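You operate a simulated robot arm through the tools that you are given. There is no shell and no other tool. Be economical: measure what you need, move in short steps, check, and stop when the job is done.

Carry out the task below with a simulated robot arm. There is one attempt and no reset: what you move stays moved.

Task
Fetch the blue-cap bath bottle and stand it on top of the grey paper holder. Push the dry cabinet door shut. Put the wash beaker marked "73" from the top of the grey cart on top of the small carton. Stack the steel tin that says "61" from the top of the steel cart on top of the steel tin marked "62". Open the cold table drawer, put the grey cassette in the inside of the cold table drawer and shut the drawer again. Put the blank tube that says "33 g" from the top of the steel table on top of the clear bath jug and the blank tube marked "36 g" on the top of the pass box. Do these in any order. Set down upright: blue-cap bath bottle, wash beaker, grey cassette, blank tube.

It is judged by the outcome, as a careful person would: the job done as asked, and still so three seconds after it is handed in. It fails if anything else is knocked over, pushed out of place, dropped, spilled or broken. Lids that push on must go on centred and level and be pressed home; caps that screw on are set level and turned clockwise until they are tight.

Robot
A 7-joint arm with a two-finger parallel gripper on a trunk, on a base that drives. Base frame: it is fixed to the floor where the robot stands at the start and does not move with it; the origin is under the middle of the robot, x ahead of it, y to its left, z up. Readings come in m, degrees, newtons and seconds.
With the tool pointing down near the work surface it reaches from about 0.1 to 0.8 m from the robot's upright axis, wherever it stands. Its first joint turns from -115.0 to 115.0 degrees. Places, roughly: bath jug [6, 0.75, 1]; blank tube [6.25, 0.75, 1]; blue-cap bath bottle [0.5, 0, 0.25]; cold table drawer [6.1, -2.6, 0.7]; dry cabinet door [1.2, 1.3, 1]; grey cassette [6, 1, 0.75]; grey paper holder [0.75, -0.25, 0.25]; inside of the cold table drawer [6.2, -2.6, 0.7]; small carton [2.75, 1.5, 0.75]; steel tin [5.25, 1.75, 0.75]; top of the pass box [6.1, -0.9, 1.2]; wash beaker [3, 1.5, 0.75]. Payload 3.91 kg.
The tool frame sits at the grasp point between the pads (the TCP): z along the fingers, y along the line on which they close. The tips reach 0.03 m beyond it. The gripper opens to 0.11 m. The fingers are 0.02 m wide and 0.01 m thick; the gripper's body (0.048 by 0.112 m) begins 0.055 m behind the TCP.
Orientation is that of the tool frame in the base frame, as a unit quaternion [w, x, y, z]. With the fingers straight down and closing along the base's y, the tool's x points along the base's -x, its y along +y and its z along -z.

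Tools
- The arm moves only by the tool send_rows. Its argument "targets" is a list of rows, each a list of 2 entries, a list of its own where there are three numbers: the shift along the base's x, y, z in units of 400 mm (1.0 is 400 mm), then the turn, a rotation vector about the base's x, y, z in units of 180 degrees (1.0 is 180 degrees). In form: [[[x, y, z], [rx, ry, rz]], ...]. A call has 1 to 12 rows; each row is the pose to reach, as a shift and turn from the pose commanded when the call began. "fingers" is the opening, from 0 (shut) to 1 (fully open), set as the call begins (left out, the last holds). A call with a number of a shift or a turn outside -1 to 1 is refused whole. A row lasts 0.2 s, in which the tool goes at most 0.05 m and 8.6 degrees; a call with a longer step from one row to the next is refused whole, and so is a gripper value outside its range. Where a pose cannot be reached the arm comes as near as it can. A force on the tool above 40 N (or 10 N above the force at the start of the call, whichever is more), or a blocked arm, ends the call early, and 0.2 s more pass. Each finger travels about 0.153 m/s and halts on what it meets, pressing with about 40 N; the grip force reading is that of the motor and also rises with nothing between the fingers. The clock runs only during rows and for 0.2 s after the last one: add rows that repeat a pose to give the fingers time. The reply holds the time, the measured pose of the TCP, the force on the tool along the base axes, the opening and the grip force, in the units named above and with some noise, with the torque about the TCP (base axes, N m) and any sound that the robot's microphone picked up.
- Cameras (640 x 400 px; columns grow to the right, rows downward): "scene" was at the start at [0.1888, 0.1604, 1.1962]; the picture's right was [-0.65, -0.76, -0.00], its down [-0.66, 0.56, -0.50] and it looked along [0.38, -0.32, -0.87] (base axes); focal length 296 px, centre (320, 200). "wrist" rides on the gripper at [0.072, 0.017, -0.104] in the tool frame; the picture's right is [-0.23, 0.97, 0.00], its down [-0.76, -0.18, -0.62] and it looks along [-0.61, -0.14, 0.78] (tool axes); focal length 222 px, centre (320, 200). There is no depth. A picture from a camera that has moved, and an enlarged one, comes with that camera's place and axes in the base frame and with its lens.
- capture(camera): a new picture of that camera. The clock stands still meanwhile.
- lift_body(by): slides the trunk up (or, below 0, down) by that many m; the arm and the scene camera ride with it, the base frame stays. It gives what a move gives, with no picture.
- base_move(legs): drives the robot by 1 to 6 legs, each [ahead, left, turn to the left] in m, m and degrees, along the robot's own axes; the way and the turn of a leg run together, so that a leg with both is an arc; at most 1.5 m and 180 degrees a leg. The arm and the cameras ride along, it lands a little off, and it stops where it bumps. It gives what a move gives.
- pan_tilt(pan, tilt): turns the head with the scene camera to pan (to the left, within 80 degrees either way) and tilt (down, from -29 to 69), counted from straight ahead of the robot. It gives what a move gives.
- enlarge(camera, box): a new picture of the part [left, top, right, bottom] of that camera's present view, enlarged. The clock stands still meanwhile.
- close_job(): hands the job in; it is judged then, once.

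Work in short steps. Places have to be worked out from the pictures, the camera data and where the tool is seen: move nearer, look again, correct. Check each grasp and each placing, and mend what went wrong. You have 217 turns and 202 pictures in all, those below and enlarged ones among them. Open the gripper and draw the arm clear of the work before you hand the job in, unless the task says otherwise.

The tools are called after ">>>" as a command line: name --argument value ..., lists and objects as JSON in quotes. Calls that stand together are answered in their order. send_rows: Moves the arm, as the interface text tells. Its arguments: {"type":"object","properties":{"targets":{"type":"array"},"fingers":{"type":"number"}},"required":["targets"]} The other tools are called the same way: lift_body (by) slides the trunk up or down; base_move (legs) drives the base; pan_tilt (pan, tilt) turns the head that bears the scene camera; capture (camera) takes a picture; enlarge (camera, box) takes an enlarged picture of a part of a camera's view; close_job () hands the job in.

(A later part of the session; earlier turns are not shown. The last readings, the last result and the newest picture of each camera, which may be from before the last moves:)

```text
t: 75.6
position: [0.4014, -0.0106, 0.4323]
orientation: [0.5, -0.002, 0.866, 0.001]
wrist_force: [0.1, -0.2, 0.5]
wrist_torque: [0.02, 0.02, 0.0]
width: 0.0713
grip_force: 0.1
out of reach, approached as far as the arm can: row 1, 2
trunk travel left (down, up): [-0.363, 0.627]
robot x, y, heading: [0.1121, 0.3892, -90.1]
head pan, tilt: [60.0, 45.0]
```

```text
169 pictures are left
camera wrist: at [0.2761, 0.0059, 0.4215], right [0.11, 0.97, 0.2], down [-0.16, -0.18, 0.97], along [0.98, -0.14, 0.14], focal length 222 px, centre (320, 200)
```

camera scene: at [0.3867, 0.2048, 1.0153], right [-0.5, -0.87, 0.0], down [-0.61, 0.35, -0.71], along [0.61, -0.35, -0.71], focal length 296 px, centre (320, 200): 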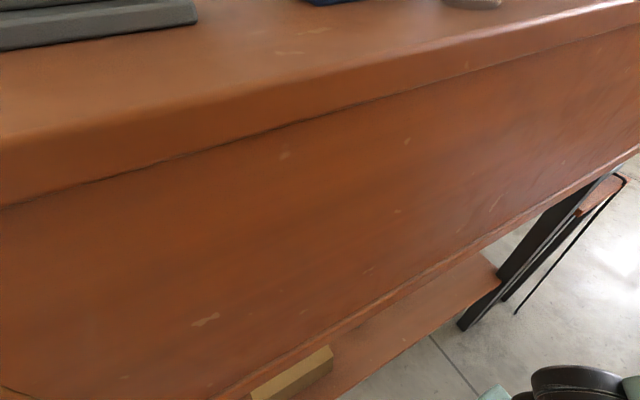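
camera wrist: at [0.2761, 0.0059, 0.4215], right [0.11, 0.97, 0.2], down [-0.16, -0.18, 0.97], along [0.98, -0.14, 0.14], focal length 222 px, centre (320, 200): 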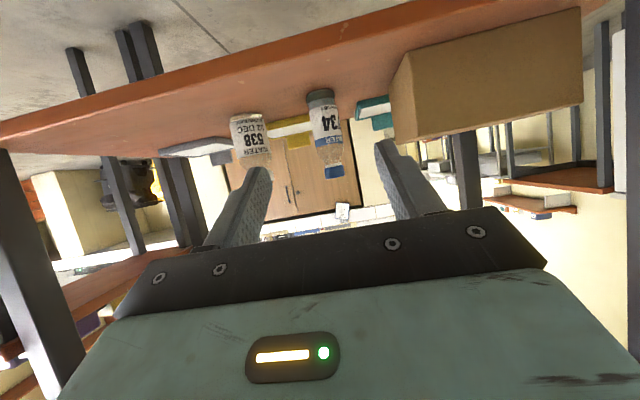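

The bottle lies dead ahead: centre about (0.60, -0.011), z 0.32–0.43. I lower and advance over it.

>>> send_rows --targets '[[[0.1, 0, -0.05], [0, 0, 0]], [[0.2, 0, -0.1], [0, 0, 0]], [[0.3, 0, -0.15], [0, 0, 0]], [[0.36, 0, -0.155], [0, 0, 0]]]'

>>> capture --camera "wrist"

```text
t: 76.6
position: [0.5453, -0.0134, 0.3716]
orientation: [0.5, 0.0, 0.866, 0.002]
wrist_force: [-1.0, 1.2, 0.8]
wrist_torque: [0.01, 0.01, 0.0]
width: 0.0714
grip_force: 0.1
trunk travel left (down, up): [-0.363, 0.627]
robot x, y, heading: [0.1118, 0.3882, -90.0]
head pan, tilt: [60.0, 45.0]
```

```text
168 pictures are left
camera wrist: at [0.4202, 0.0039, 0.3608], right [0.11, 0.97, 0.2], down [-0.16, -0.18, 0.97], along [0.98, -0.14, 0.13], focal length 222 px, centre (320, 200)
```

wrist: 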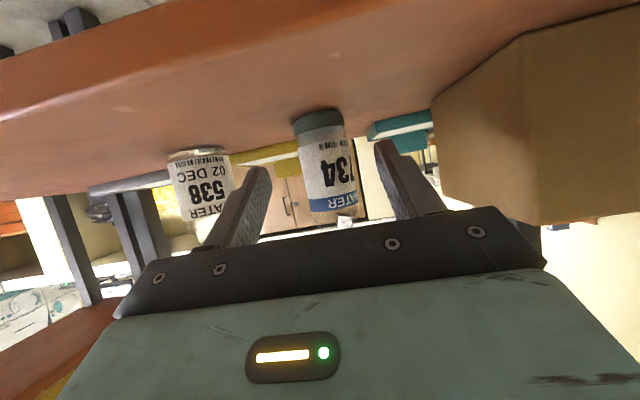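

Centred between the fingers. I advance to x≈0.605 and close gently, then check.

>>> send_rows --targets '[[[0.06, 0, 0], [0, 0, 0]], [[0.12, 0, 0], [0, 0, 0]], [[0.15, 0, 0], [0, 0, 0]]]'

>>> capture --camera "wrist"

```text
t: 77.4
position: [0.6051, -0.0106, 0.3708]
orientation: [0.501, 0.0, 0.865, 0.001]
wrist_force: [-0.7, -0.2, 0.4]
wrist_torque: [0.04, 0.07, 0.01]
width: 0.0714
grip_force: 0.2
trunk travel left (down, up): [-0.363, 0.627]
robot x, y, heading: [0.1159, 0.3894, -90.2]
head pan, tilt: [60.0, 45.0]
```

```text
167 pictures are left
camera wrist: at [0.4808, 0.0051, 0.3602], right [0.11, 0.97, 0.2], down [-0.16, -0.18, 0.97], along [0.98, -0.14, 0.14], focal length 222 px, centre (320, 200)
```

wrist: 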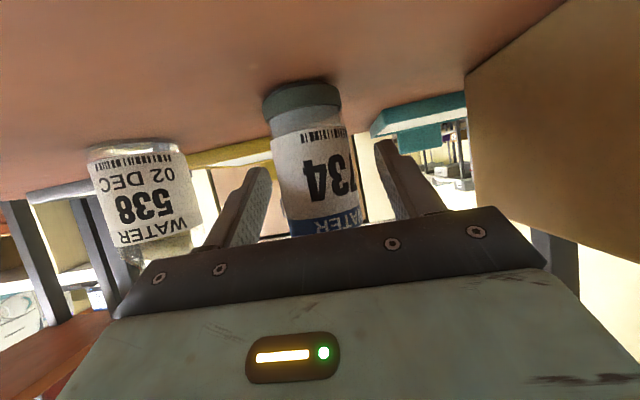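

>>> send_rows --targets '[[[0, 0, 0], [0, 0, 0]], [[0, 0, 0], [0, 0, 0]], [[0, 0, 0], [0, 0, 0]]]' --fingers 0.2

>>> capture --camera "wrist"

```text
t: 78.2
position: [0.6053, -0.0122, 0.3706]
orientation: [0.501, 0.0, 0.865, 0.001]
wrist_force: [-0.4, 0.2, 1.2]
wrist_torque: [-0.03, 0.0, 0.01]
width: 0.0385
grip_force: 39.4
trunk travel left (down, up): [-0.363, 0.627]
robot x, y, heading: [0.1137, 0.386, -90.2]
head pan, tilt: [60.0, 45.0]
```

```text
166 pictures are left
camera wrist: at [0.4807, 0.0052, 0.3603], right [0.11, 0.97, 0.2], down [-0.16, -0.18, 0.97], along [0.98, -0.14, 0.14], focal length 222 px, centre (320, 200)
```

wrist: 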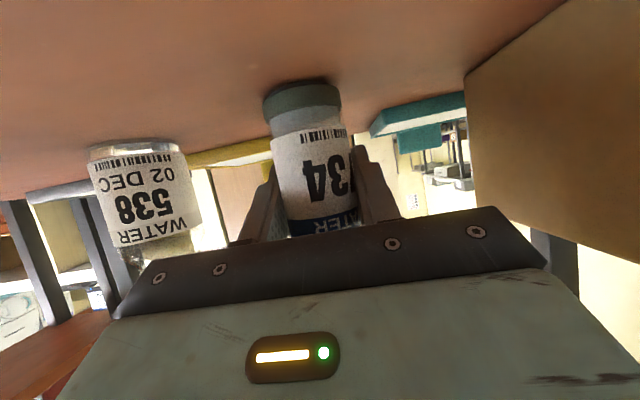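

Grip holds (0.0385 m wide). I lift slightly, pull back clear of bottle 538, and drive along the bench towards the grey holder at about (0.738, -0.283).

>>> send_rows --targets '[[[0, 0, 0.05], [0, 0, 0]], [[0, 0, 0.12], [0, 0, 0]], [[-0.1, 0, 0.12], [0, 0, 0]], [[-0.2, 0, 0.12], [0, 0, 0]], [[-0.28, 0, 0.12], [0, 0, 0]]]'

>>> base_move --legs '[[0.2, 0, 0]]'

>>> capture --camera "wrist"

>>> pan_tilt --pan 80 --tilt 60

>>> capture --camera "scene"

```text
t: 79.4
position: [0.49, -0.0109, 0.4187]
orientation: [0.501, 0.0, 0.866, 0.0]
wrist_force: [-0.1, 0.1, -0.8]
wrist_torque: [0.0, 0.0, 0.0]
width: 0.0384
grip_force: 40.0
trunk travel left (down, up): [-0.363, 0.627]
robot x, y, heading: [0.1149, 0.391, -90.0]
head pan, tilt: [60.0, 45.0]
```

```text
t: 81.0
position: [0.4897, -0.2104, 0.4196]
orientation: [0.501, 0.001, 0.866, 0.0]
wrist_force: [0.0, 0.6, -1.0]
wrist_torque: [0.02, -0.01, -0.02]
width: 0.038
grip_force: 39.8
trunk travel left (down, up): [-0.363, 0.627]
robot x, y, heading: [0.1095, 0.1917, -90.2]
head pan, tilt: [60.0, 45.0]
```

```text
165 pictures are left
camera wrist: at [0.3651, -0.1938, 0.4076], right [0.12, 0.97, 0.2], down [-0.16, -0.18, 0.97], along [0.98, -0.14, 0.14], focal length 222 px, centre (320, 200)
```

wrist: 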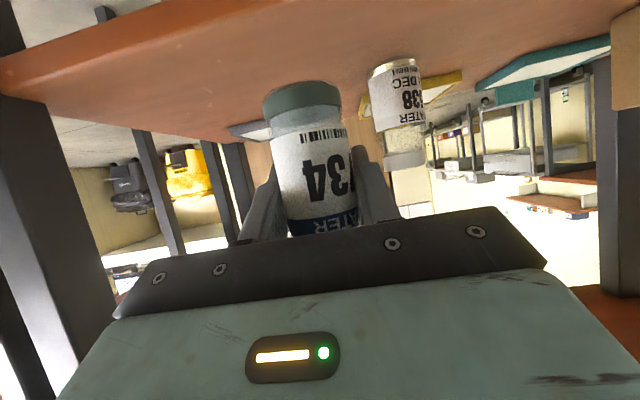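

```text
t: 81.9
position: [0.4899, -0.2094, 0.4192]
orientation: [0.5, 0.002, 0.866, 0.0]
wrist_force: [-0.8, 0.5, -1.1]
wrist_torque: [0.02, 0.0, 0.0]
width: 0.0382
grip_force: 39.9
trunk travel left (down, up): [-0.363, 0.627]
robot x, y, heading: [0.1123, 0.1879, -90.2]
head pan, tilt: [80.0, 60.0]
```

```text
164 pictures are left
camera scene: at [0.3816, 0.0338, 0.9959], right [-0.18, -0.98, 0.0], down [-0.85, 0.15, -0.5], along [0.49, -0.09, -0.87], focal length 296 px, centre (320, 200)
```

scene: 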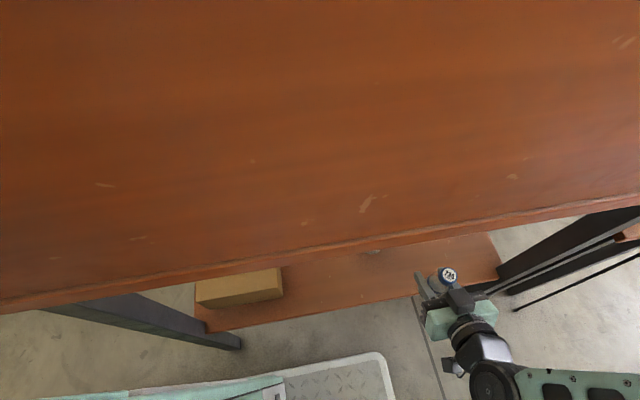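

I shift to y≈-0.285 and advance over the holder at height, then look.

>>> send_rows --targets '[[[0.06, -0.06, 0], [0, 0, 0]], [[0.12, -0.13, 0], [0, 0, 0]], [[0.18, -0.1875, 0], [0, 0, 0]], [[0.26, -0.1875, 0], [0, 0, 0]]]'

>>> capture --camera "wrist"

```text
t: 82.9
position: [0.5919, -0.2875, 0.4189]
orientation: [0.5, 0.001, 0.866, 0.0]
wrist_force: [0.2, -0.9, -0.4]
wrist_torque: [-0.02, -0.01, 0.02]
width: 0.0384
grip_force: 39.7
trunk travel left (down, up): [-0.363, 0.627]
robot x, y, heading: [0.1083, 0.1916, -90.1]
head pan, tilt: [80.0, 60.0]
```

```text
163 pictures are left
camera wrist: at [0.4678, -0.2702, 0.408], right [0.12, 0.97, 0.2], down [-0.16, -0.18, 0.97], along [0.98, -0.14, 0.13], focal length 222 px, centre (320, 200)
```

wrist: 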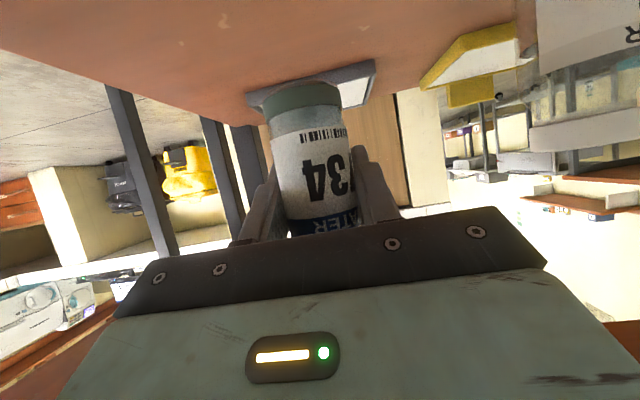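

The holder's front edge is at x≈0.686, y -0.351 to -0.228. I advance to its centre.

>>> send_rows --targets '[[[0.1, 0, 0], [0, 0, 0]], [[0.2, 0, 0], [0, 0, 0]], [[0.3, 0, 0], [0, 0, 0]], [[0.355, -0.003, 0], [0, 0, 0]]]'

>>> capture --camera "wrist"

```text
t: 83.9
position: [0.7359, -0.2884, 0.4177]
orientation: [0.499, 0.001, 0.867, 0.0]
wrist_force: [-0.6, 0.1, -0.8]
wrist_torque: [-0.05, -0.01, 0.0]
width: 0.0384
grip_force: 39.7
trunk travel left (down, up): [-0.363, 0.627]
robot x, y, heading: [0.1113, 0.1882, -90.2]
head pan, tilt: [80.0, 60.0]
```

```text
162 pictures are left
camera wrist: at [0.6114, -0.2708, 0.4072], right [0.12, 0.97, 0.2], down [-0.16, -0.18, 0.97], along [0.98, -0.14, 0.13], focal length 222 px, centre (320, 200)
```

wrist: 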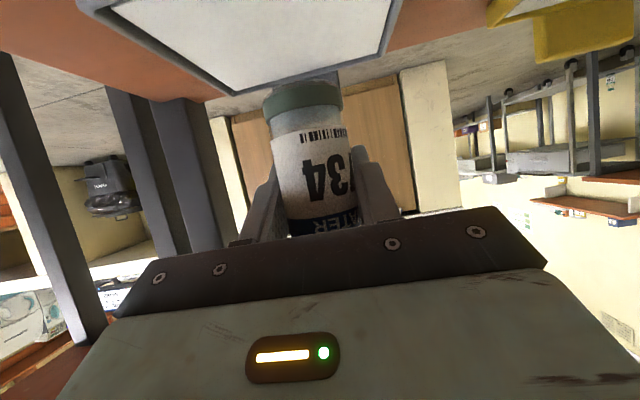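

The bottle is above the pad. I lower in small steps watching for contact.

>>> send_rows --targets '[[[0, 0, -0.03], [0, 0, 0]], [[0, 0, -0.06], [0, 0, 0]]]'

>>> send_rows --targets '[[[0, 0, -0.01], [0, 0, 0]]]'

>>> send_rows --targets '[[[0, 0, -0.01], [0, 0, 0]]]'

>>> capture --camera "wrist"

```text
t: 84.5
position: [0.7364, -0.2875, 0.3945]
orientation: [0.501, 0.002, 0.865, -0.001]
wrist_force: [0.0, -0.2, -0.9]
wrist_torque: [0.01, 0.0, 0.0]
width: 0.0384
grip_force: 39.6
trunk travel left (down, up): [-0.363, 0.627]
robot x, y, heading: [0.1131, 0.1904, -90.0]
head pan, tilt: [80.0, 60.0]
```

```text
t: 84.9
position: [0.7356, -0.2871, 0.3899]
orientation: [0.501, 0.001, 0.866, 0.001]
wrist_force: [-0.2, -0.7, 0.8]
wrist_torque: [0.01, -0.02, -0.02]
width: 0.0384
grip_force: 39.6
trunk travel left (down, up): [-0.363, 0.627]
robot x, y, heading: [0.1117, 0.1882, -90.1]
head pan, tilt: [80.0, 60.0]
```

```text
t: 85.3
position: [0.7361, -0.2877, 0.3861]
orientation: [0.501, 0.001, 0.866, 0.0]
wrist_force: [0.2, -0.1, -0.8]
wrist_torque: [0.0, -0.02, 0.01]
width: 0.0381
grip_force: 39.7
trunk travel left (down, up): [-0.363, 0.627]
robot x, y, heading: [0.1115, 0.1922, -90.2]
head pan, tilt: [80.0, 60.0]
```

```text
161 pictures are left
camera wrist: at [0.6114, -0.2703, 0.3761], right [0.12, 0.97, 0.2], down [-0.16, -0.18, 0.97], along [0.98, -0.14, 0.14], focal length 222 px, centre (320, 200)
```

wrist: 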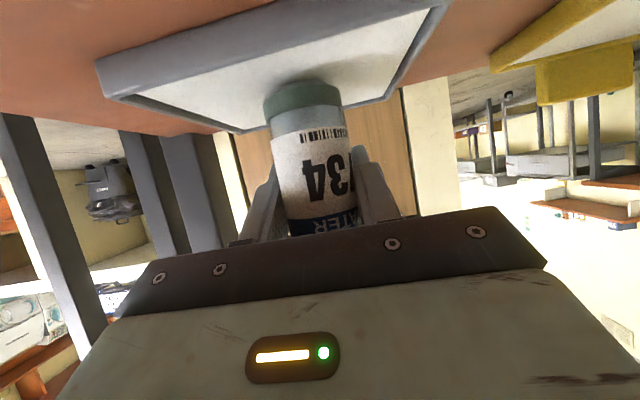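

Close to the pad. A few more small steps.

>>> send_rows --targets '[[[0, 0, -0.007], [0, 0, 0]]]'

>>> send_rows --targets '[[[0, 0, -0.006], [0, 0, 0]]]'

>>> send_rows --targets '[[[0, 0, -0.006], [0, 0, 0]]]'

>>> capture --camera "wrist"

```text
t: 85.7
position: [0.7358, -0.2861, 0.3851]
orientation: [0.501, 0.001, 0.865, 0.0]
wrist_force: [-0.1, 0.3, -0.9]
wrist_torque: [0.0, 0.02, -0.03]
width: 0.0384
grip_force: 40.2
trunk travel left (down, up): [-0.363, 0.627]
robot x, y, heading: [0.1108, 0.1882, -90.1]
head pan, tilt: [80.0, 60.0]
```

```text
t: 86.1
position: [0.7347, -0.2871, 0.3828]
orientation: [0.5, 0.001, 0.866, 0.001]
wrist_force: [0.3, 0.4, -0.7]
wrist_torque: [0.0, 0.02, 0.05]
width: 0.0383
grip_force: 39.9
trunk travel left (down, up): [-0.363, 0.627]
robot x, y, heading: [0.1123, 0.1868, -90.2]
head pan, tilt: [80.0, 60.0]
```

```text
t: 86.5
position: [0.7348, -0.2862, 0.3793]
orientation: [0.5, 0.001, 0.866, 0.0]
wrist_force: [-0.9, 1.0, 0.3]
wrist_torque: [-0.02, 0.06, -0.02]
width: 0.0383
grip_force: 40.0
trunk travel left (down, up): [-0.363, 0.627]
robot x, y, heading: [0.1155, 0.1874, -89.9]
head pan, tilt: [80.0, 60.0]
```

```text
160 pictures are left
camera wrist: at [0.6103, -0.2701, 0.3681], right [0.11, 0.97, 0.2], down [-0.16, -0.18, 0.97], along [0.98, -0.14, 0.14], focal length 222 px, centre (320, 200)
```

wrist: 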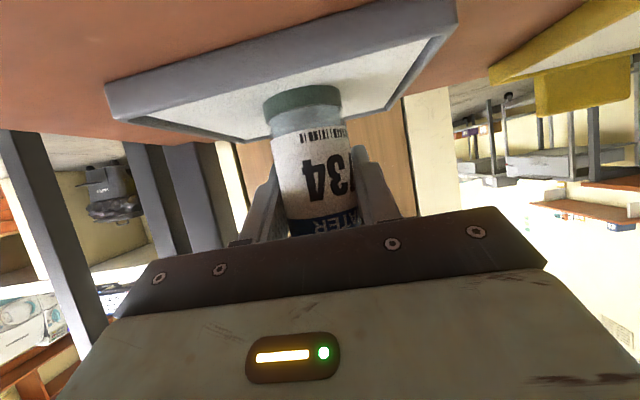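

>>> send_rows --targets '[[[0, 0, -0.005], [0, 0, 0]], [[0, 0, -0.005], [0, 0, 0]]]'

>>> send_rows --targets '[[[0, 0, -0.005], [0, 0, 0]], [[0, 0, -0.005], [0, 0, 0]]]'

>>> send_rows --targets '[[[0, 0, -0.004], [0, 0, 0]], [[0, 0, -0.004], [0, 0, 0]]]'

>>> capture --camera "wrist"

```text
t: 87.1
position: [0.735, -0.2877, 0.3781]
orientation: [0.5, 0.0, 0.866, 0.002]
wrist_force: [-0.6, -0.8, 0.0]
wrist_torque: [-0.02, 0.03, 0.04]
width: 0.0382
grip_force: 39.6
trunk travel left (down, up): [-0.363, 0.627]
robot x, y, heading: [0.1132, 0.1879, -90.1]
head pan, tilt: [80.0, 60.0]
```

```text
t: 87.7
position: [0.7362, -0.2878, 0.3756]
orientation: [0.501, 0.002, 0.866, 0.0]
wrist_force: [-0.5, 0.4, 0.9]
wrist_torque: [-0.06, 0.03, -0.02]
width: 0.038
grip_force: 40.1
trunk travel left (down, up): [-0.363, 0.627]
robot x, y, heading: [0.1114, 0.1833, -90.0]
head pan, tilt: [80.0, 60.0]
```

```text
t: 88.3
position: [0.736, -0.2871, 0.375]
orientation: [0.502, 0.001, 0.865, 0.0]
wrist_force: [-0.7, 1.4, 10.6]
wrist_torque: [-0.06, 0.21, -0.02]
width: 0.0381
grip_force: 40.0
trunk travel left (down, up): [-0.363, 0.627]
robot x, y, heading: [0.1148, 0.1861, -90.3]
head pan, tilt: [80.0, 60.0]
```

```text
159 pictures are left
camera wrist: at [0.6116, -0.2706, 0.364], right [0.11, 0.97, 0.2], down [-0.16, -0.18, 0.97], along [0.98, -0.14, 0.14], focal length 222 px, centre (320, 200)
```

wrist: 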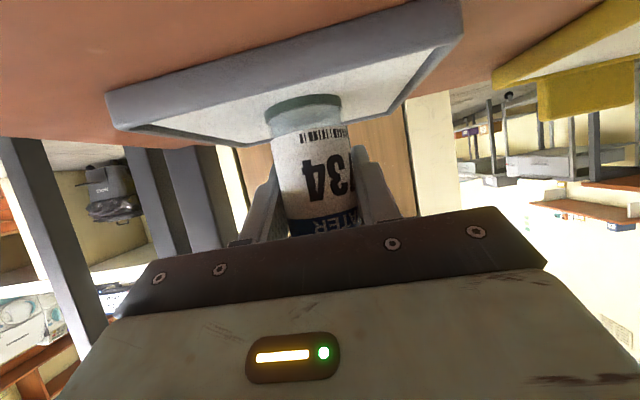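

Contact (10 N upward). I release and withdraw along the approach, then check.

>>> send_rows --targets '[[[0, 0, 0.003], [0, 0, 0]], [[0, 0, 0.003], [0, 0, 0]], [[0, 0, 0.003], [0, 0, 0]]]' --fingers 0.6

>>> send_rows --targets '[[[-0.06, 0, 0], [0, 0, 0]], [[-0.14, 0, 0], [0, 0, 0]], [[-0.24, 0, 0.02], [0, 0, 0]], [[-0.34, 0, 0.05], [0, 0, 0]], [[-0.44, 0, 0.1], [0, 0, 0]]]'

>>> capture --camera "wrist"

```text
t: 89.1
position: [0.7359, -0.2868, 0.3745]
orientation: [0.5, 0.001, 0.866, 0.001]
wrist_force: [0.2, -0.4, 0.0]
wrist_torque: [0.0, -0.02, 0.0]
width: 0.0659
grip_force: 0.0
trunk travel left (down, up): [-0.363, 0.627]
robot x, y, heading: [0.1095, 0.1876, -90.0]
head pan, tilt: [80.0, 60.0]
```

```text
t: 90.3
position: [0.5618, -0.2869, 0.4155]
orientation: [0.501, 0.001, 0.866, 0.0]
wrist_force: [-0.9, 0.6, -0.5]
wrist_torque: [0.01, -0.01, -0.01]
width: 0.0659
grip_force: 0.0
trunk travel left (down, up): [-0.363, 0.627]
robot x, y, heading: [0.1136, 0.1836, -90.2]
head pan, tilt: [80.0, 60.0]
```

```text
158 pictures are left
camera wrist: at [0.4367, -0.27, 0.4037], right [0.12, 0.97, 0.2], down [-0.16, -0.18, 0.97], along [0.98, -0.14, 0.14], focal length 222 px, centre (320, 200)
```

wrist: 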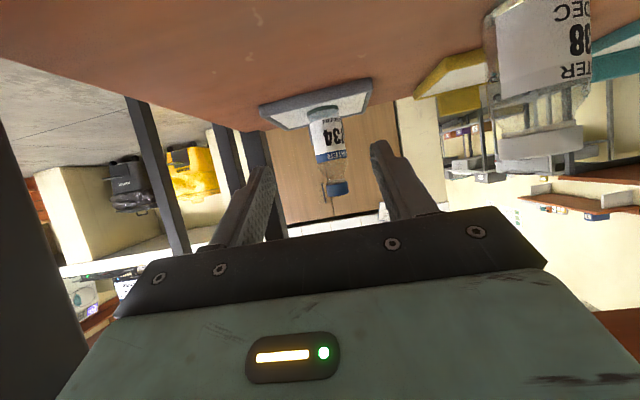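

The bottle stands upright, centred on the grey holder. I withdraw fully, back the base off, raise the trunk and turn the tool down.

>>> send_rows --targets '[[[-0.1, 0, 0], [0, 0, 0]], [[-0.2, 0, 0], [0, 0, 0]], [[-0.3, 0, 0.02], [0, 0, 0]], [[-0.4, 0, 0.04], [0, 0, 0]]]'

>>> base_move --legs '[[-0.42, 0, 0]]'

>>> lift_body --by 0.4

>>> send_rows --targets '[[[0, 0, 0.05], [0, 0.047, 0]], [[0, 0, 0.1], [0, 0.094, 0]], [[0, 0, 0.15], [0, 0.141, 0]], [[0, 0, 0.2], [0, 0.188, 0]], [[0, 0, 0.25], [0, 0.235, 0]], [[0, 0, 0.3], [0, 0.282, 0]], [[0, 0, 0.3], [0, 0.3333, 0]]]'

>>> pan_tilt --pan 60 --tilt 45

>>> capture --camera "scene"

```text
t: 91.3
position: [0.4019, -0.2877, 0.43]
orientation: [0.501, 0.001, 0.865, 0.0]
wrist_force: [0.2, 0.2, -0.8]
wrist_torque: [0.01, 0.03, 0.02]
width: 0.0659
grip_force: 0.1
trunk travel left (down, up): [-0.363, 0.627]
robot x, y, heading: [0.1107, 0.1914, -90.1]
head pan, tilt: [80.0, 60.0]
```

```text
t: 93.8
position: [0.4026, 0.1298, 0.4301]
orientation: [0.5, 0.002, 0.866, 0.0]
wrist_force: [0.0, -0.3, 1.1]
wrist_torque: [-0.01, 0.02, -0.03]
width: 0.0661
grip_force: 0.1
trunk travel left (down, up): [-0.363, 0.627]
robot x, y, heading: [0.1134, 0.6052, -90.2]
head pan, tilt: [80.0, 60.0]
```

```text
t: 97.7
position: [0.4011, 0.1286, 0.8309]
orientation: [0.501, 0.003, 0.865, -0.001]
wrist_force: [0.2, 1.1, -0.6]
wrist_torque: [0.01, 0.01, 0.04]
width: 0.066
grip_force: 0.1
trunk travel left (down, up): [-0.763, 0.227]
robot x, y, heading: [0.1118, 0.6018, -90.1]
head pan, tilt: [80.0, 60.0]
```

```text
refused: row 7 steps farther than a row can; nothing moved
```

```text
t: 98.5
position: [0.4025, 0.1279, 0.8306]
orientation: [0.501, 0.002, 0.866, 0.0]
wrist_force: [0.6, -0.8, -0.3]
wrist_torque: [0.01, 0.0, 0.03]
width: 0.0661
grip_force: 0.0
trunk travel left (down, up): [-0.763, 0.227]
robot x, y, heading: [0.1112, 0.6078, -90.3]
head pan, tilt: [60.0, 45.0]
```

```text
157 pictures are left
camera scene: at [0.3872, 0.4218, 1.4153], right [-0.5, -0.86, 0.0], down [-0.61, 0.36, -0.71], along [0.61, -0.36, -0.71], focal length 296 px, centre (320, 200)
```

scene: 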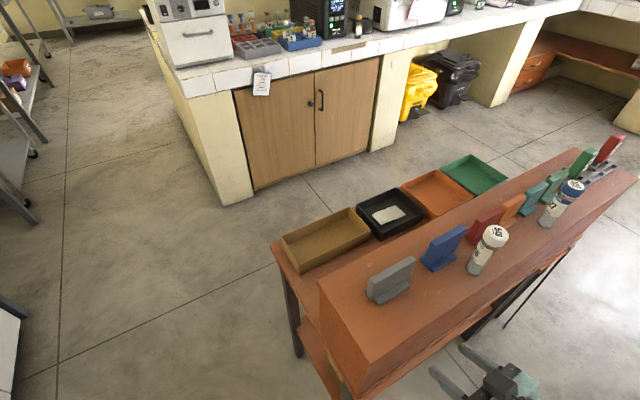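

I turn the tool down now (8 rows).

>>> send_rows --targets '[[[0, 0, 0.05], [0, 0.042, 0]], [[0, 0, 0.1], [0, 0.084, 0]], [[0, 0, 0.15], [0, 0.126, 0]], [[0, 0, 0.2], [0, 0.168, 0]], [[0, 0, 0.25], [0, 0.21, 0]], [[0, 0, 0.3], [0, 0.252, 0]], [[0, 0, 0.3], [0, 0.294, 0]], [[0, 0, 0.3], [0, 0.3333, 0]]]' --fingers 0.8

>>> base_move --legs '[[-0.15, 0, 0], [0, 0, 90]]'

>>> pan_tilt --pan 15 --tilt 20

>>> capture --camera "scene"

```text
t: 100.3
position: [0.4015, 0.1292, 0.9507]
orientation: [-0.002, 0.002, 1.0, -0.002]
wrist_force: [-0.2, 0.3, -0.5]
wrist_torque: [0.0, -0.03, 0.03]
width: 0.0879
grip_force: 0.1
trunk travel left (down, up): [-0.763, 0.227]
robot x, y, heading: [0.1132, 0.6059, -90.3]
head pan, tilt: [60.0, 45.0]
```

```text
t: 102.5
position: [0.4432, 0.309, 0.9509]
orientation: [-0.008, -0.043, 0.999, -0.001]
wrist_force: [-2.0, 0.9, 0.8]
wrist_torque: [-0.01, -0.08, -0.09]
width: 0.0878
grip_force: 0.1
trunk travel left (down, up): [-0.763, 0.227]
robot x, y, heading: [0.1147, 0.7602, -84.4]
head pan, tilt: [60.0, 45.0]
stopped in leg 2: the force on the tool passed its limit at 53 N (the readings are from after the stop); the commanded pose is now the measured one
```

```text
t: 103.6
position: [0.444, 0.3083, 0.95]
orientation: [-0.009, -0.043, 0.999, -0.001]
wrist_force: [-4.5, -0.6, -0.3]
wrist_torque: [0.03, -0.06, -0.24]
width: 0.088
grip_force: 0.0
trunk travel left (down, up): [-0.763, 0.227]
robot x, y, heading: [0.1189, 0.7594, -83.9]
head pan, tilt: [15.0, 20.0]
```

```text
156 pictures are left
camera scene: at [0.3645, 0.5487, 1.4539], right [-0.93, -0.36, 0.0], down [-0.12, 0.32, -0.94], along [0.34, -0.88, -0.34], focal length 296 px, centre (320, 200)
```

scene: 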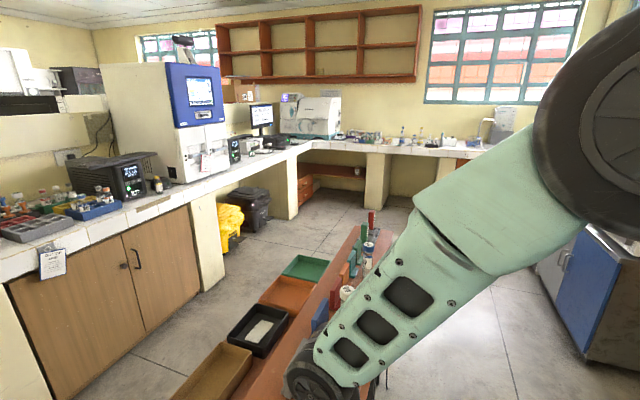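

The hand brushed the bench end while turning. I turn back, pull further away, and check the bench.

>>> base_move --legs '[[0, 0, -8]]'

>>> send_rows --targets '[[[-0.06, 0.06, 0], [0, 0, 0]], [[-0.12, 0.12, 0], [0, 0, 0]], [[-0.18, 0.2, 0], [0, 0, 0]], [[-0.2, 0.3, 0], [0, 0, 0]]]'

>>> pan_tilt --pan 60 --tilt 45

>>> capture --camera "scene"

```text
t: 104.6
position: [0.3777, 0.268, 0.9501]
orientation: [-0.008, 0.027, 1.0, -0.001]
wrist_force: [-0.3, -0.4, 0.4]
wrist_torque: [0.03, -0.02, 0.0]
width: 0.0877
grip_force: 0.0
trunk travel left (down, up): [-0.763, 0.227]
robot x, y, heading: [0.117, 0.7546, -92.2]
head pan, tilt: [15.0, 20.0]
```

```text
t: 105.6
position: [0.2988, 0.3862, 0.9526]
orientation: [-0.008, 0.027, 1.0, 0.0]
wrist_force: [-0.5, -0.3, 1.6]
wrist_torque: [0.02, 0.01, -0.01]
width: 0.0879
grip_force: 0.0
trunk travel left (down, up): [-0.763, 0.227]
robot x, y, heading: [0.1178, 0.7547, -92.1]
head pan, tilt: [15.0, 20.0]
```

```text
t: 106.8
position: [0.2985, 0.3871, 0.9515]
orientation: [-0.007, 0.026, 1.0, 0.0]
wrist_force: [-0.5, 0.0, 0.5]
wrist_torque: [-0.03, 0.0, 0.02]
width: 0.0879
grip_force: 0.0
trunk travel left (down, up): [-0.763, 0.227]
robot x, y, heading: [0.1145, 0.757, -92.1]
head pan, tilt: [60.0, 45.0]
```

```text
155 pictures are left
camera scene: at [0.3815, 0.5633, 1.4153], right [-0.53, -0.85, 0.0], down [-0.6, 0.38, -0.71], along [0.6, -0.38, -0.71], focal length 296 px, centre (320, 200)
```

scene: 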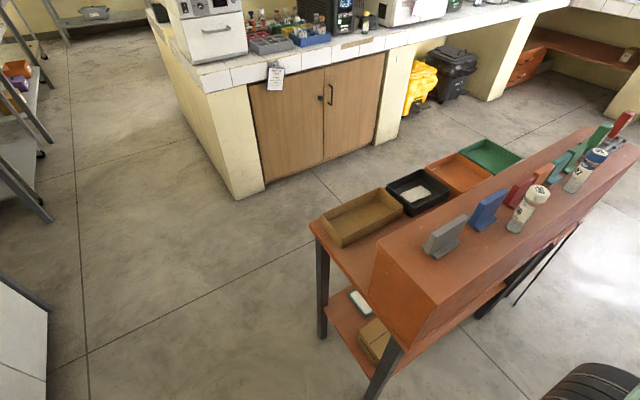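

All undisturbed. I raise the trunk, back a bit more, turn to face +x and drive down the aisle part way.

>>> lift_body --by 0.2

>>> base_move --legs '[[-0.06, 0, 0], [0, 0, 92]]'

>>> pan_tilt --pan 20 --tilt 25

>>> capture --camera "scene"

```text
t: 108.9
position: [0.2992, 0.3878, 1.1527]
orientation: [-0.008, 0.028, 1.0, 0.0]
wrist_force: [0.7, -0.6, 0.0]
wrist_torque: [-0.02, -0.04, 0.0]
width: 0.0882
grip_force: 0.0
trunk travel left (down, up): [-0.963, 0.027]
robot x, y, heading: [0.1183, 0.7578, -92.1]
head pan, tilt: [60.0, 45.0]
```

```text
t: 113.8
position: [0.4794, 1.0117, 1.1513]
orientation: [-0.005, -0.698, 0.716, -0.005]
wrist_force: [-0.9, 0.0, -0.3]
wrist_torque: [0.0, 0.02, 0.0]
width: 0.0881
grip_force: 0.0
trunk travel left (down, up): [-0.963, 0.027]
robot x, y, heading: [0.1161, 0.8165, -0.7]
head pan, tilt: [60.0, 45.0]
```

```text
t: 114.8
position: [0.4807, 1.0119, 1.1513]
orientation: [-0.005, -0.698, 0.716, -0.006]
wrist_force: [0.5, 0.5, 0.8]
wrist_torque: [0.01, 0.01, -0.02]
width: 0.0881
grip_force: 0.0
trunk travel left (down, up): [-0.963, 0.027]
robot x, y, heading: [0.1156, 0.8197, -0.5]
head pan, tilt: [20.0, 25.0]
```

```text
154 pictures are left
camera scene: at [0.3457, 1.0514, 1.6458], right [0.34, -0.94, 0.0], down [-0.4, -0.14, -0.91], along [0.85, 0.3, -0.42], focal length 296 px, centre (320, 200)
```

scene: 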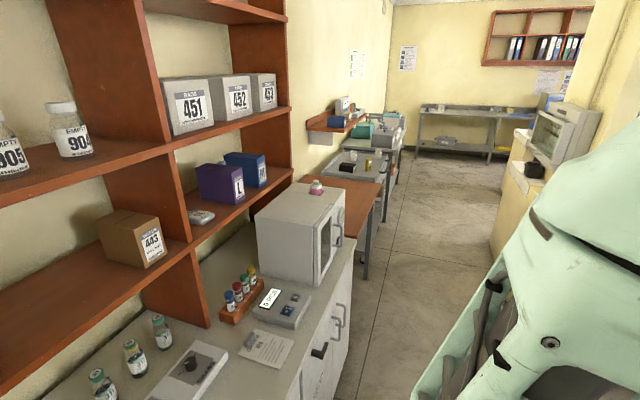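

I drive down the aisle toward the grey cart at x≈2.9.

>>> base_move --legs '[[1.0, -0.05, 0.5], [1.1, 0, 0]]'

>>> pan_tilt --pan 45 --tilt 40

>>> capture --camera "scene"

```text
t: 125.3
position: [2.5833, 0.929, 1.1517]
orientation: [-0.005, -0.694, 0.72, -0.006]
wrist_force: [0.4, 0.7, -0.8]
wrist_torque: [-0.02, 0.0, 0.01]
width: 0.0878
grip_force: 0.0
trunk travel left (down, up): [-0.963, 0.027]
robot x, y, heading: [2.2147, 0.739, -0.9]
head pan, tilt: [20.0, 25.0]
```

```text
t: 126.2
position: [2.583, 0.9296, 1.1522]
orientation: [-0.005, -0.694, 0.72, -0.006]
wrist_force: [0.1, 0.0, 0.6]
wrist_torque: [-0.03, -0.01, 0.0]
width: 0.0879
grip_force: 0.1
trunk travel left (down, up): [-0.963, 0.027]
robot x, y, heading: [2.2177, 0.7413, -1.0]
head pan, tilt: [45.0, 40.0]
```

```text
153 pictures are left
camera scene: at [2.4239, 0.9997, 1.6226], right [0.69, -0.72, 0.0], down [-0.46, -0.44, -0.77], along [0.55, 0.53, -0.64], focal length 296 px, centre (320, 200)
```

scene: 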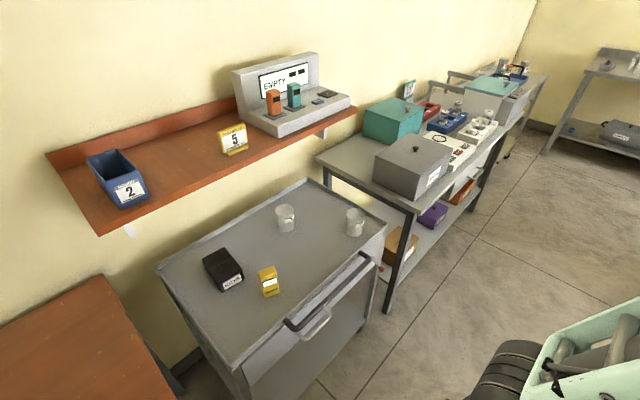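

>>> enlarge --camera "scene" --box '[190, 195, 400, 310]'

```text
3.05 times, centred on (295, 252) of scene
camera zoom: at [2.4239, 0.9997, 1.6226], right [0.69, -0.72, 0.0], down [-0.46, -0.44, -0.77], along [0.55, 0.53, -0.64], focal length 901 px, centre (396, 40)
```

zoom: 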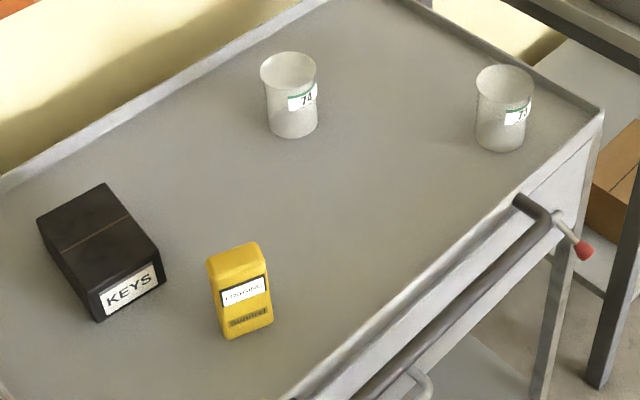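

>>> enlarge --camera "scene" --box '[195, 240, 290, 305]'

>>> enlarge --camera "scene" --box '[265, 195, 375, 245]'

```text
6.15 times, centred on (242, 272) of scene
camera zoom: at [2.4239, 0.9997, 1.6226], right [0.69, -0.72, 0.0], down [-0.46, -0.44, -0.77], along [0.55, 0.53, -0.64], focal length 1819 px, centre (797, -246)
```

zoom: 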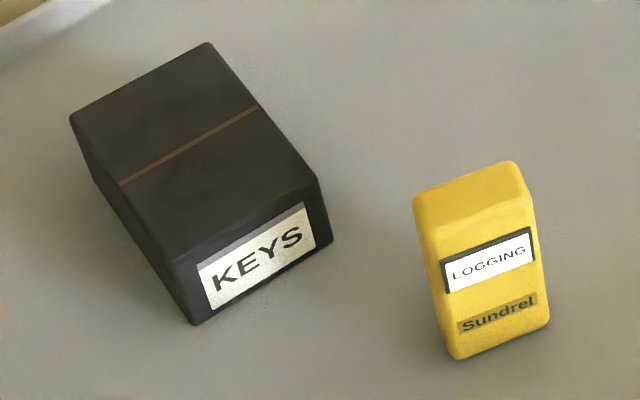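

```text
5.82 times, centred on (320, 220) of scene
camera zoom: at [2.4239, 0.9997, 1.6226], right [0.69, -0.72, 0.0], down [-0.46, -0.44, -0.77], along [0.55, 0.53, -0.64], focal length 1720 px, centre (320, 84)
```

zoom: 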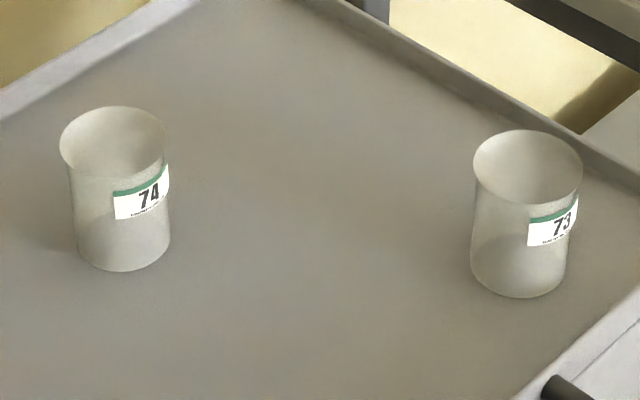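

The black taped "KEYS" box is the small carton (the yellow thing is a logger), and beaker 73 is the right-hand one. I drive level with the cart and turn to face it.

>>> base_move --legs '[[0.5, 0.02, 0], [0, 0, 91]]'

>>> pan_tilt --pan 0 --tilt 50

>>> capture --camera "scene"

```text
t: 130.7
position: [2.9481, 1.0877, 1.1522]
orientation: [0.003, 0.838, -0.545, 0.008]
wrist_force: [-0.3, 0.3, -0.1]
wrist_torque: [0.0, -0.04, 0.0]
width: 0.088
grip_force: 0.1
trunk travel left (down, up): [-0.963, 0.027]
robot x, y, heading: [2.7032, 0.7564, 25.3]
head pan, tilt: [45.0, 40.0]
stopped in leg 2: the robot was blocked; the commanded pose is now the measured one
```

```text
t: 131.8
position: [2.9464, 1.0871, 1.1524]
orientation: [0.003, 0.839, -0.544, 0.008]
wrist_force: [-0.2, 0.6, -0.1]
wrist_torque: [-0.03, -0.02, -0.01]
width: 0.0881
grip_force: 0.1
trunk travel left (down, up): [-0.963, 0.027]
robot x, y, heading: [2.703, 0.7541, 25.2]
head pan, tilt: [0.0, 50.0]
```

```text
149 pictures are left
camera scene: at [2.8134, 1.033, 1.6084], right [0.42, -0.91, 0.0], down [-0.69, -0.33, -0.64], along [0.58, 0.27, -0.77], focal length 296 px, centre (320, 200)
```

scene: 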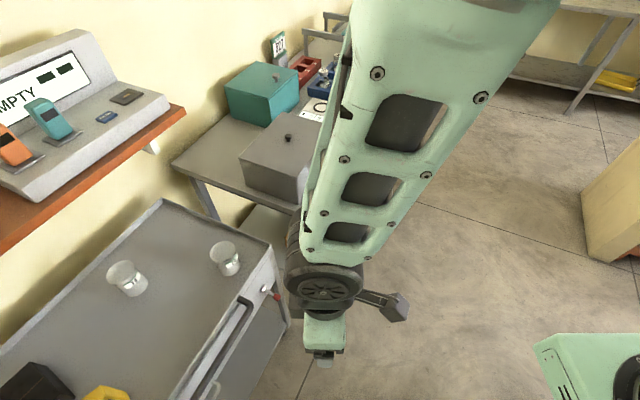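

The tail meets the island; there's no room to face the cart here. I go back to the wider spot, turn around, and return with the arm side (right) toward the cart.

>>> base_move --legs '[[0, 0, -25.2], [-1.3, -0.03, 0], [0, 0, -90], [0, 0, -90]]'

```text
t: 147.4
position: [1.0224, 0.509, 1.1514]
orientation: [-0.008, 0.711, 0.703, 0.005]
wrist_force: [-0.2, 0.3, -0.8]
wrist_torque: [0.0, 0.02, -0.05]
width: 0.0879
grip_force: 0.0
trunk travel left (down, up): [-0.963, 0.027]
robot x, y, heading: [1.3865, 0.7082, -179.8]
head pan, tilt: [0.0, 50.0]
```

Turned around. I reverse along the aisle to the cart, easing right toward it.

>>> base_move --legs '[[-0.8, 0, 0], [-0.8, -0.15, 0]]'

>>> pan_tilt --pan -75 --tilt 45

>>> capture --camera "scene"

```text
t: 155.8
position: [2.6426, 0.6674, 1.152]
orientation: [-0.007, 0.707, 0.707, 0.006]
wrist_force: [-0.6, -0.5, -0.8]
wrist_torque: [0.01, -0.02, 0.01]
width: 0.0879
grip_force: 0.1
trunk travel left (down, up): [-0.963, 0.027]
robot x, y, heading: [3.002, 0.8717, -178.9]
head pan, tilt: [0.0, 50.0]
```

```text
t: 157.2
position: [2.6458, 0.668, 1.1509]
orientation: [-0.007, 0.707, 0.708, 0.005]
wrist_force: [-0.1, 0.3, -0.3]
wrist_torque: [-0.05, 0.03, 0.02]
width: 0.0878
grip_force: 0.0
trunk travel left (down, up): [-0.963, 0.027]
robot x, y, heading: [3.0035, 0.8724, -178.7]
head pan, tilt: [-75.0, 45.0]
```

```text
148 pictures are left
camera scene: at [2.8422, 0.7421, 1.6153], right [0.96, 0.28, 0.0], down [0.2, -0.68, -0.71], along [-0.2, 0.68, -0.71], focal length 296 px, centre (320, 200)
```

scene: 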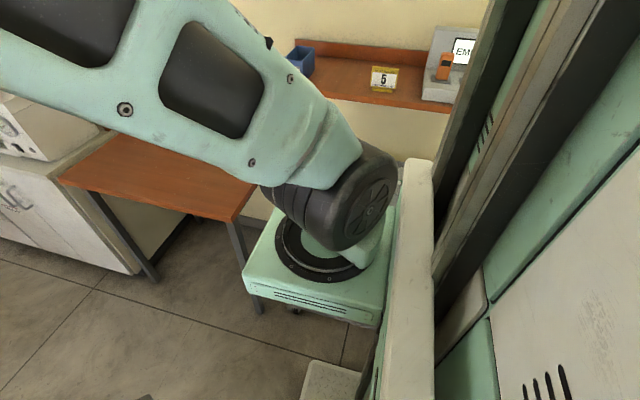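

The shoulder is near (2.79, 0.97). I swing the tool around the front to the right side in an arc, yawing with it so the wrist camera looks outward to the cart.

>>> send_rows --targets '[[[-0.0925, 0.0375, 0], [0, 0, -0.0417]], [[-0.18, 0.08, 0], [0, 0, -0.0833]], [[-0.261, 0.1375, 0], [0, 0, -0.125]], [[-0.3375, 0.2025, 0], [0, 0, -0.1667]], [[-0.405, 0.2775, 0], [0, 0, -0.2083]], [[-0.465, 0.36, 0], [0, 0, -0.25]], [[-0.519, 0.45, 0], [0, 0, -0.2917]], [[-0.56, 0.549, 0], [0, 0, -0.3333]], [[-0.5925, 0.651, 0], [0, 0, -0.375]], [[-0.61, 0.7585, 0], [0, 0, -0.4167]], [[-0.615, 0.868, 0], [0, 0, -0.4583]], [[-0.6125, 0.98, 0], [0, 0, -0.5]]]' --fingers 1

>>> send_rows --targets '[[[0.025, 0.1025, 0], [0, 0, -0.0417]], [[0.0625, 0.2, 0], [0, 0, -0.0833]], [[0.1075, 0.2965, 0], [0, 0, -0.125]], [[0.1625, 0.3875, 0], [0, 0, -0.1667]], [[0.23, 0.47, 0], [0, 0, -0.2083]], [[0.3025, 0.5475, 0], [0, 0, -0.25]], [[0.385, 0.6175, 0], [0, 0, -0.2917]], [[0.475, 0.6775, 0], [0, 0, -0.3333]], [[0.57, 0.73, 0], [0, 0, -0.375]], [[0.67, 0.7725, 0], [0, 0, -0.4167]], [[0.775, 0.8, 0], [0, 0, -0.4583]], [[0.8825, 0.82, 0], [0, 0, -0.5]]]'

>>> capture --camera "wrist"

>>> capture --camera "scene"

```text
t: 159.8
position: [2.399, 1.0593, 1.1531]
orientation: [-0.002, 1.0, 0.0, 0.008]
wrist_force: [-0.4, 0.1, -0.5]
wrist_torque: [0.03, -0.03, 0.03]
width: 0.1098
grip_force: 0.0
trunk travel left (down, up): [-0.963, 0.027]
robot x, y, heading: [3.0016, 0.8681, -179.0]
head pan, tilt: [-75.0, 45.0]
```

```text
t: 162.4
position: [2.7509, 1.3876, 1.1517]
orientation: [0.005, 0.708, -0.706, 0.008]
wrist_force: [-0.5, 0.6, 0.3]
wrist_torque: [0.06, 0.0, -0.01]
width: 0.1101
grip_force: 0.0
trunk travel left (down, up): [-0.963, 0.027]
robot x, y, heading: [3.0013, 0.8736, -179.0]
head pan, tilt: [-75.0, 45.0]
```

```text
147 pictures are left
camera wrist: at [2.7348, 1.3169, 1.2562], right [-0.97, 0.23, -0.01], down [0.18, 0.77, 0.61], along [0.14, 0.59, -0.79], focal length 222 px, centre (320, 200)
```

wrist: 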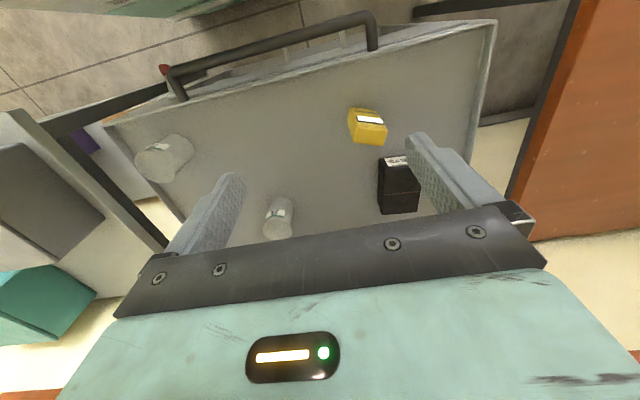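

```text
146 pictures are left
camera scene: at [2.8417, 0.7421, 1.6153], right [0.96, 0.28, 0.0], down [0.2, -0.68, -0.71], along [-0.2, 0.68, -0.71], focal length 296 px, centre (320, 200)
```

scene: 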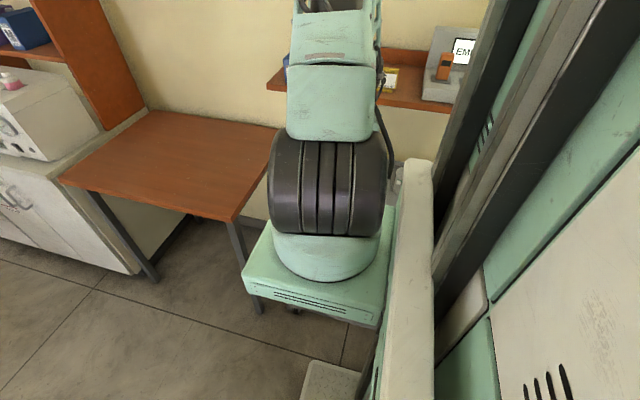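

Triangulated: cart top z≈0.815; beaker 73 at about (3.063, 1.44), rim z≈0.905; carton top centre about (2.63, 1.62), z≈0.873. I move above the beaker.

>>> send_rows --targets '[[[0.0975, 0.0164, -0.047], [0, 0, 0]], [[0.195, 0.0328, -0.094], [0, 0, 0]], [[0.2925, 0.049, -0.141], [0, 0, 0]], [[0.39, 0.0655, -0.188], [0, 0, 0]], [[0.4875, 0.082, -0.235], [0, 0, 0]], [[0.585, 0.098, -0.282], [0, 0, 0]], [[0.6825, 0.115, -0.329], [0, 0, 0]], [[0.78, 0.131, -0.375], [0, 0, 0]]]'

>>> capture --camera "wrist"

```text
t: 164.2
position: [3.0648, 1.4413, 1.0023]
orientation: [0.006, 0.708, -0.706, 0.007]
wrist_force: [-0.1, 0.2, 0.2]
wrist_torque: [-0.02, -0.04, 0.02]
width: 0.1103
grip_force: 0.0
trunk travel left (down, up): [-0.963, 0.027]
robot x, y, heading: [3.0044, 0.8731, -178.7]
head pan, tilt: [-75.0, 45.0]
```

```text
145 pictures are left
camera wrist: at [3.0483, 1.3713, 1.107], right [-0.97, 0.22, -0.01], down [0.17, 0.77, 0.61], along [0.14, 0.59, -0.79], focal length 222 px, centre (320, 200)
```

wrist: 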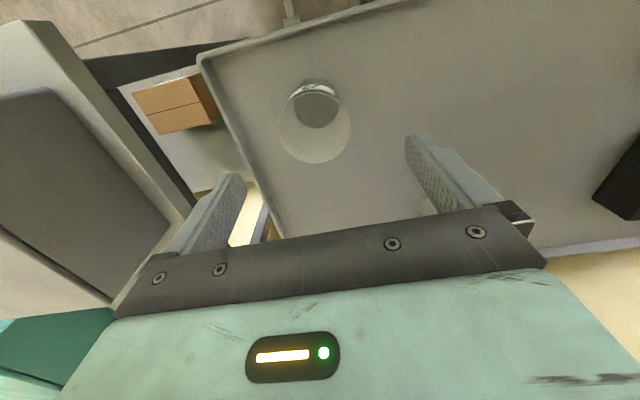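

The beaker centre refines to (3.070, 1.441), diameter ≈0.066. I descend around it and close.

>>> send_rows --targets '[[[0.013, 0, -0.1], [0, 0, 0]], [[0.013, 0, -0.2], [0, 0, 0]], [[0.013, 0, -0.29], [0, 0, 0]], [[0.013, 0, -0.335], [0, 0, 0]], [[0.013, 0, -0.335], [0, 0, 0]]]'

>>> send_rows --targets '[[[0, 0, 0], [0, 0, 0]], [[0, 0, 0], [0, 0, 0]], [[0, 0, 0], [0, 0, 0]]]' --fingers 0.5

>>> capture --camera "wrist"

```text
t: 165.4
position: [3.0695, 1.4522, 0.8769]
orientation: [-0.003, 0.712, -0.702, 0.005]
wrist_force: [0.0, -0.7, 0.6]
wrist_torque: [0.02, -0.02, -0.04]
width: 0.1097
grip_force: 0.1
trunk travel left (down, up): [-0.963, 0.027]
robot x, y, heading: [3.0066, 0.8709, -178.8]
head pan, tilt: [-75.0, 45.0]
```

```text
t: 166.2
position: [3.068, 1.4496, 0.8763]
orientation: [-0.003, 0.713, -0.702, 0.005]
wrist_force: [8.4, 1.4, 21.2]
wrist_torque: [-0.11, 0.2, 0.01]
width: 0.0608
grip_force: 39.6
trunk travel left (down, up): [-0.963, 0.027]
robot x, y, heading: [3.0024, 0.8727, -178.7]
head pan, tilt: [-75.0, 45.0]
```

```text
144 pictures are left
camera wrist: at [3.0522, 1.378, 0.9798], right [-0.98, 0.21, -0.01], down [0.16, 0.77, 0.62], along [0.14, 0.61, -0.78], focal length 222 px, centre (320, 200)
```

wrist: 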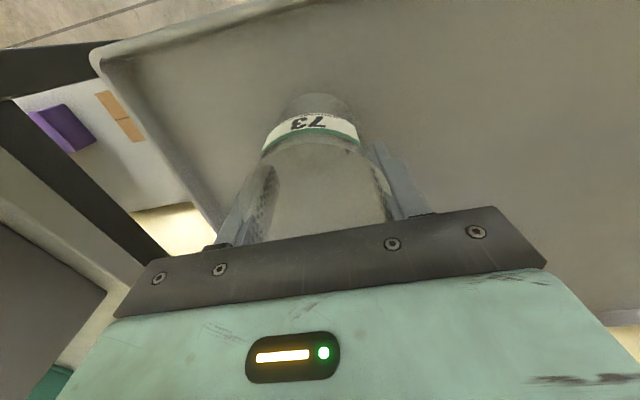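

Gripped (0.061 m). I lift and check.

>>> send_rows --targets '[[[0, 0, 0.05], [0, 0, 0]], [[0, -0.01, 0.15], [0, 0, 0]], [[0, -0.02, 0.25], [0, 0, 0]], [[0, -0.02, 0.35], [0, 0, 0]]]'

>>> capture --camera "wrist"

```text
t: 167.2
position: [3.0699, 1.4329, 1.0039]
orientation: [0.006, 0.708, -0.706, 0.007]
wrist_force: [0.9, 0.2, -0.3]
wrist_torque: [-0.03, -0.04, 0.02]
width: 0.0606
grip_force: 39.8
trunk travel left (down, up): [-0.963, 0.027]
robot x, y, heading: [3.0036, 0.8699, -178.7]
head pan, tilt: [-75.0, 45.0]
```

```text
143 pictures are left
camera wrist: at [3.0532, 1.3619, 1.1101], right [-0.97, 0.23, -0.01], down [0.18, 0.77, 0.61], along [0.14, 0.59, -0.79], focal length 222 px, centre (320, 200)
```

wrist: 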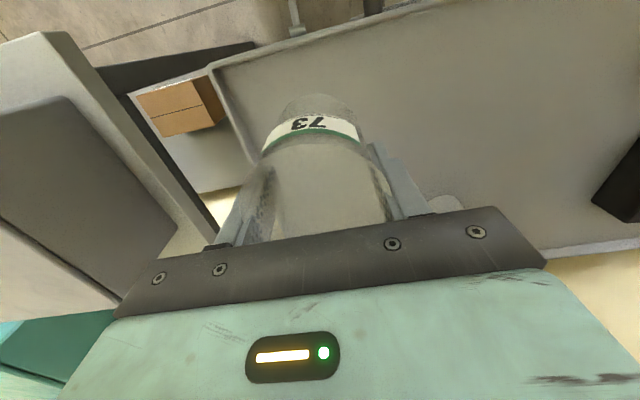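

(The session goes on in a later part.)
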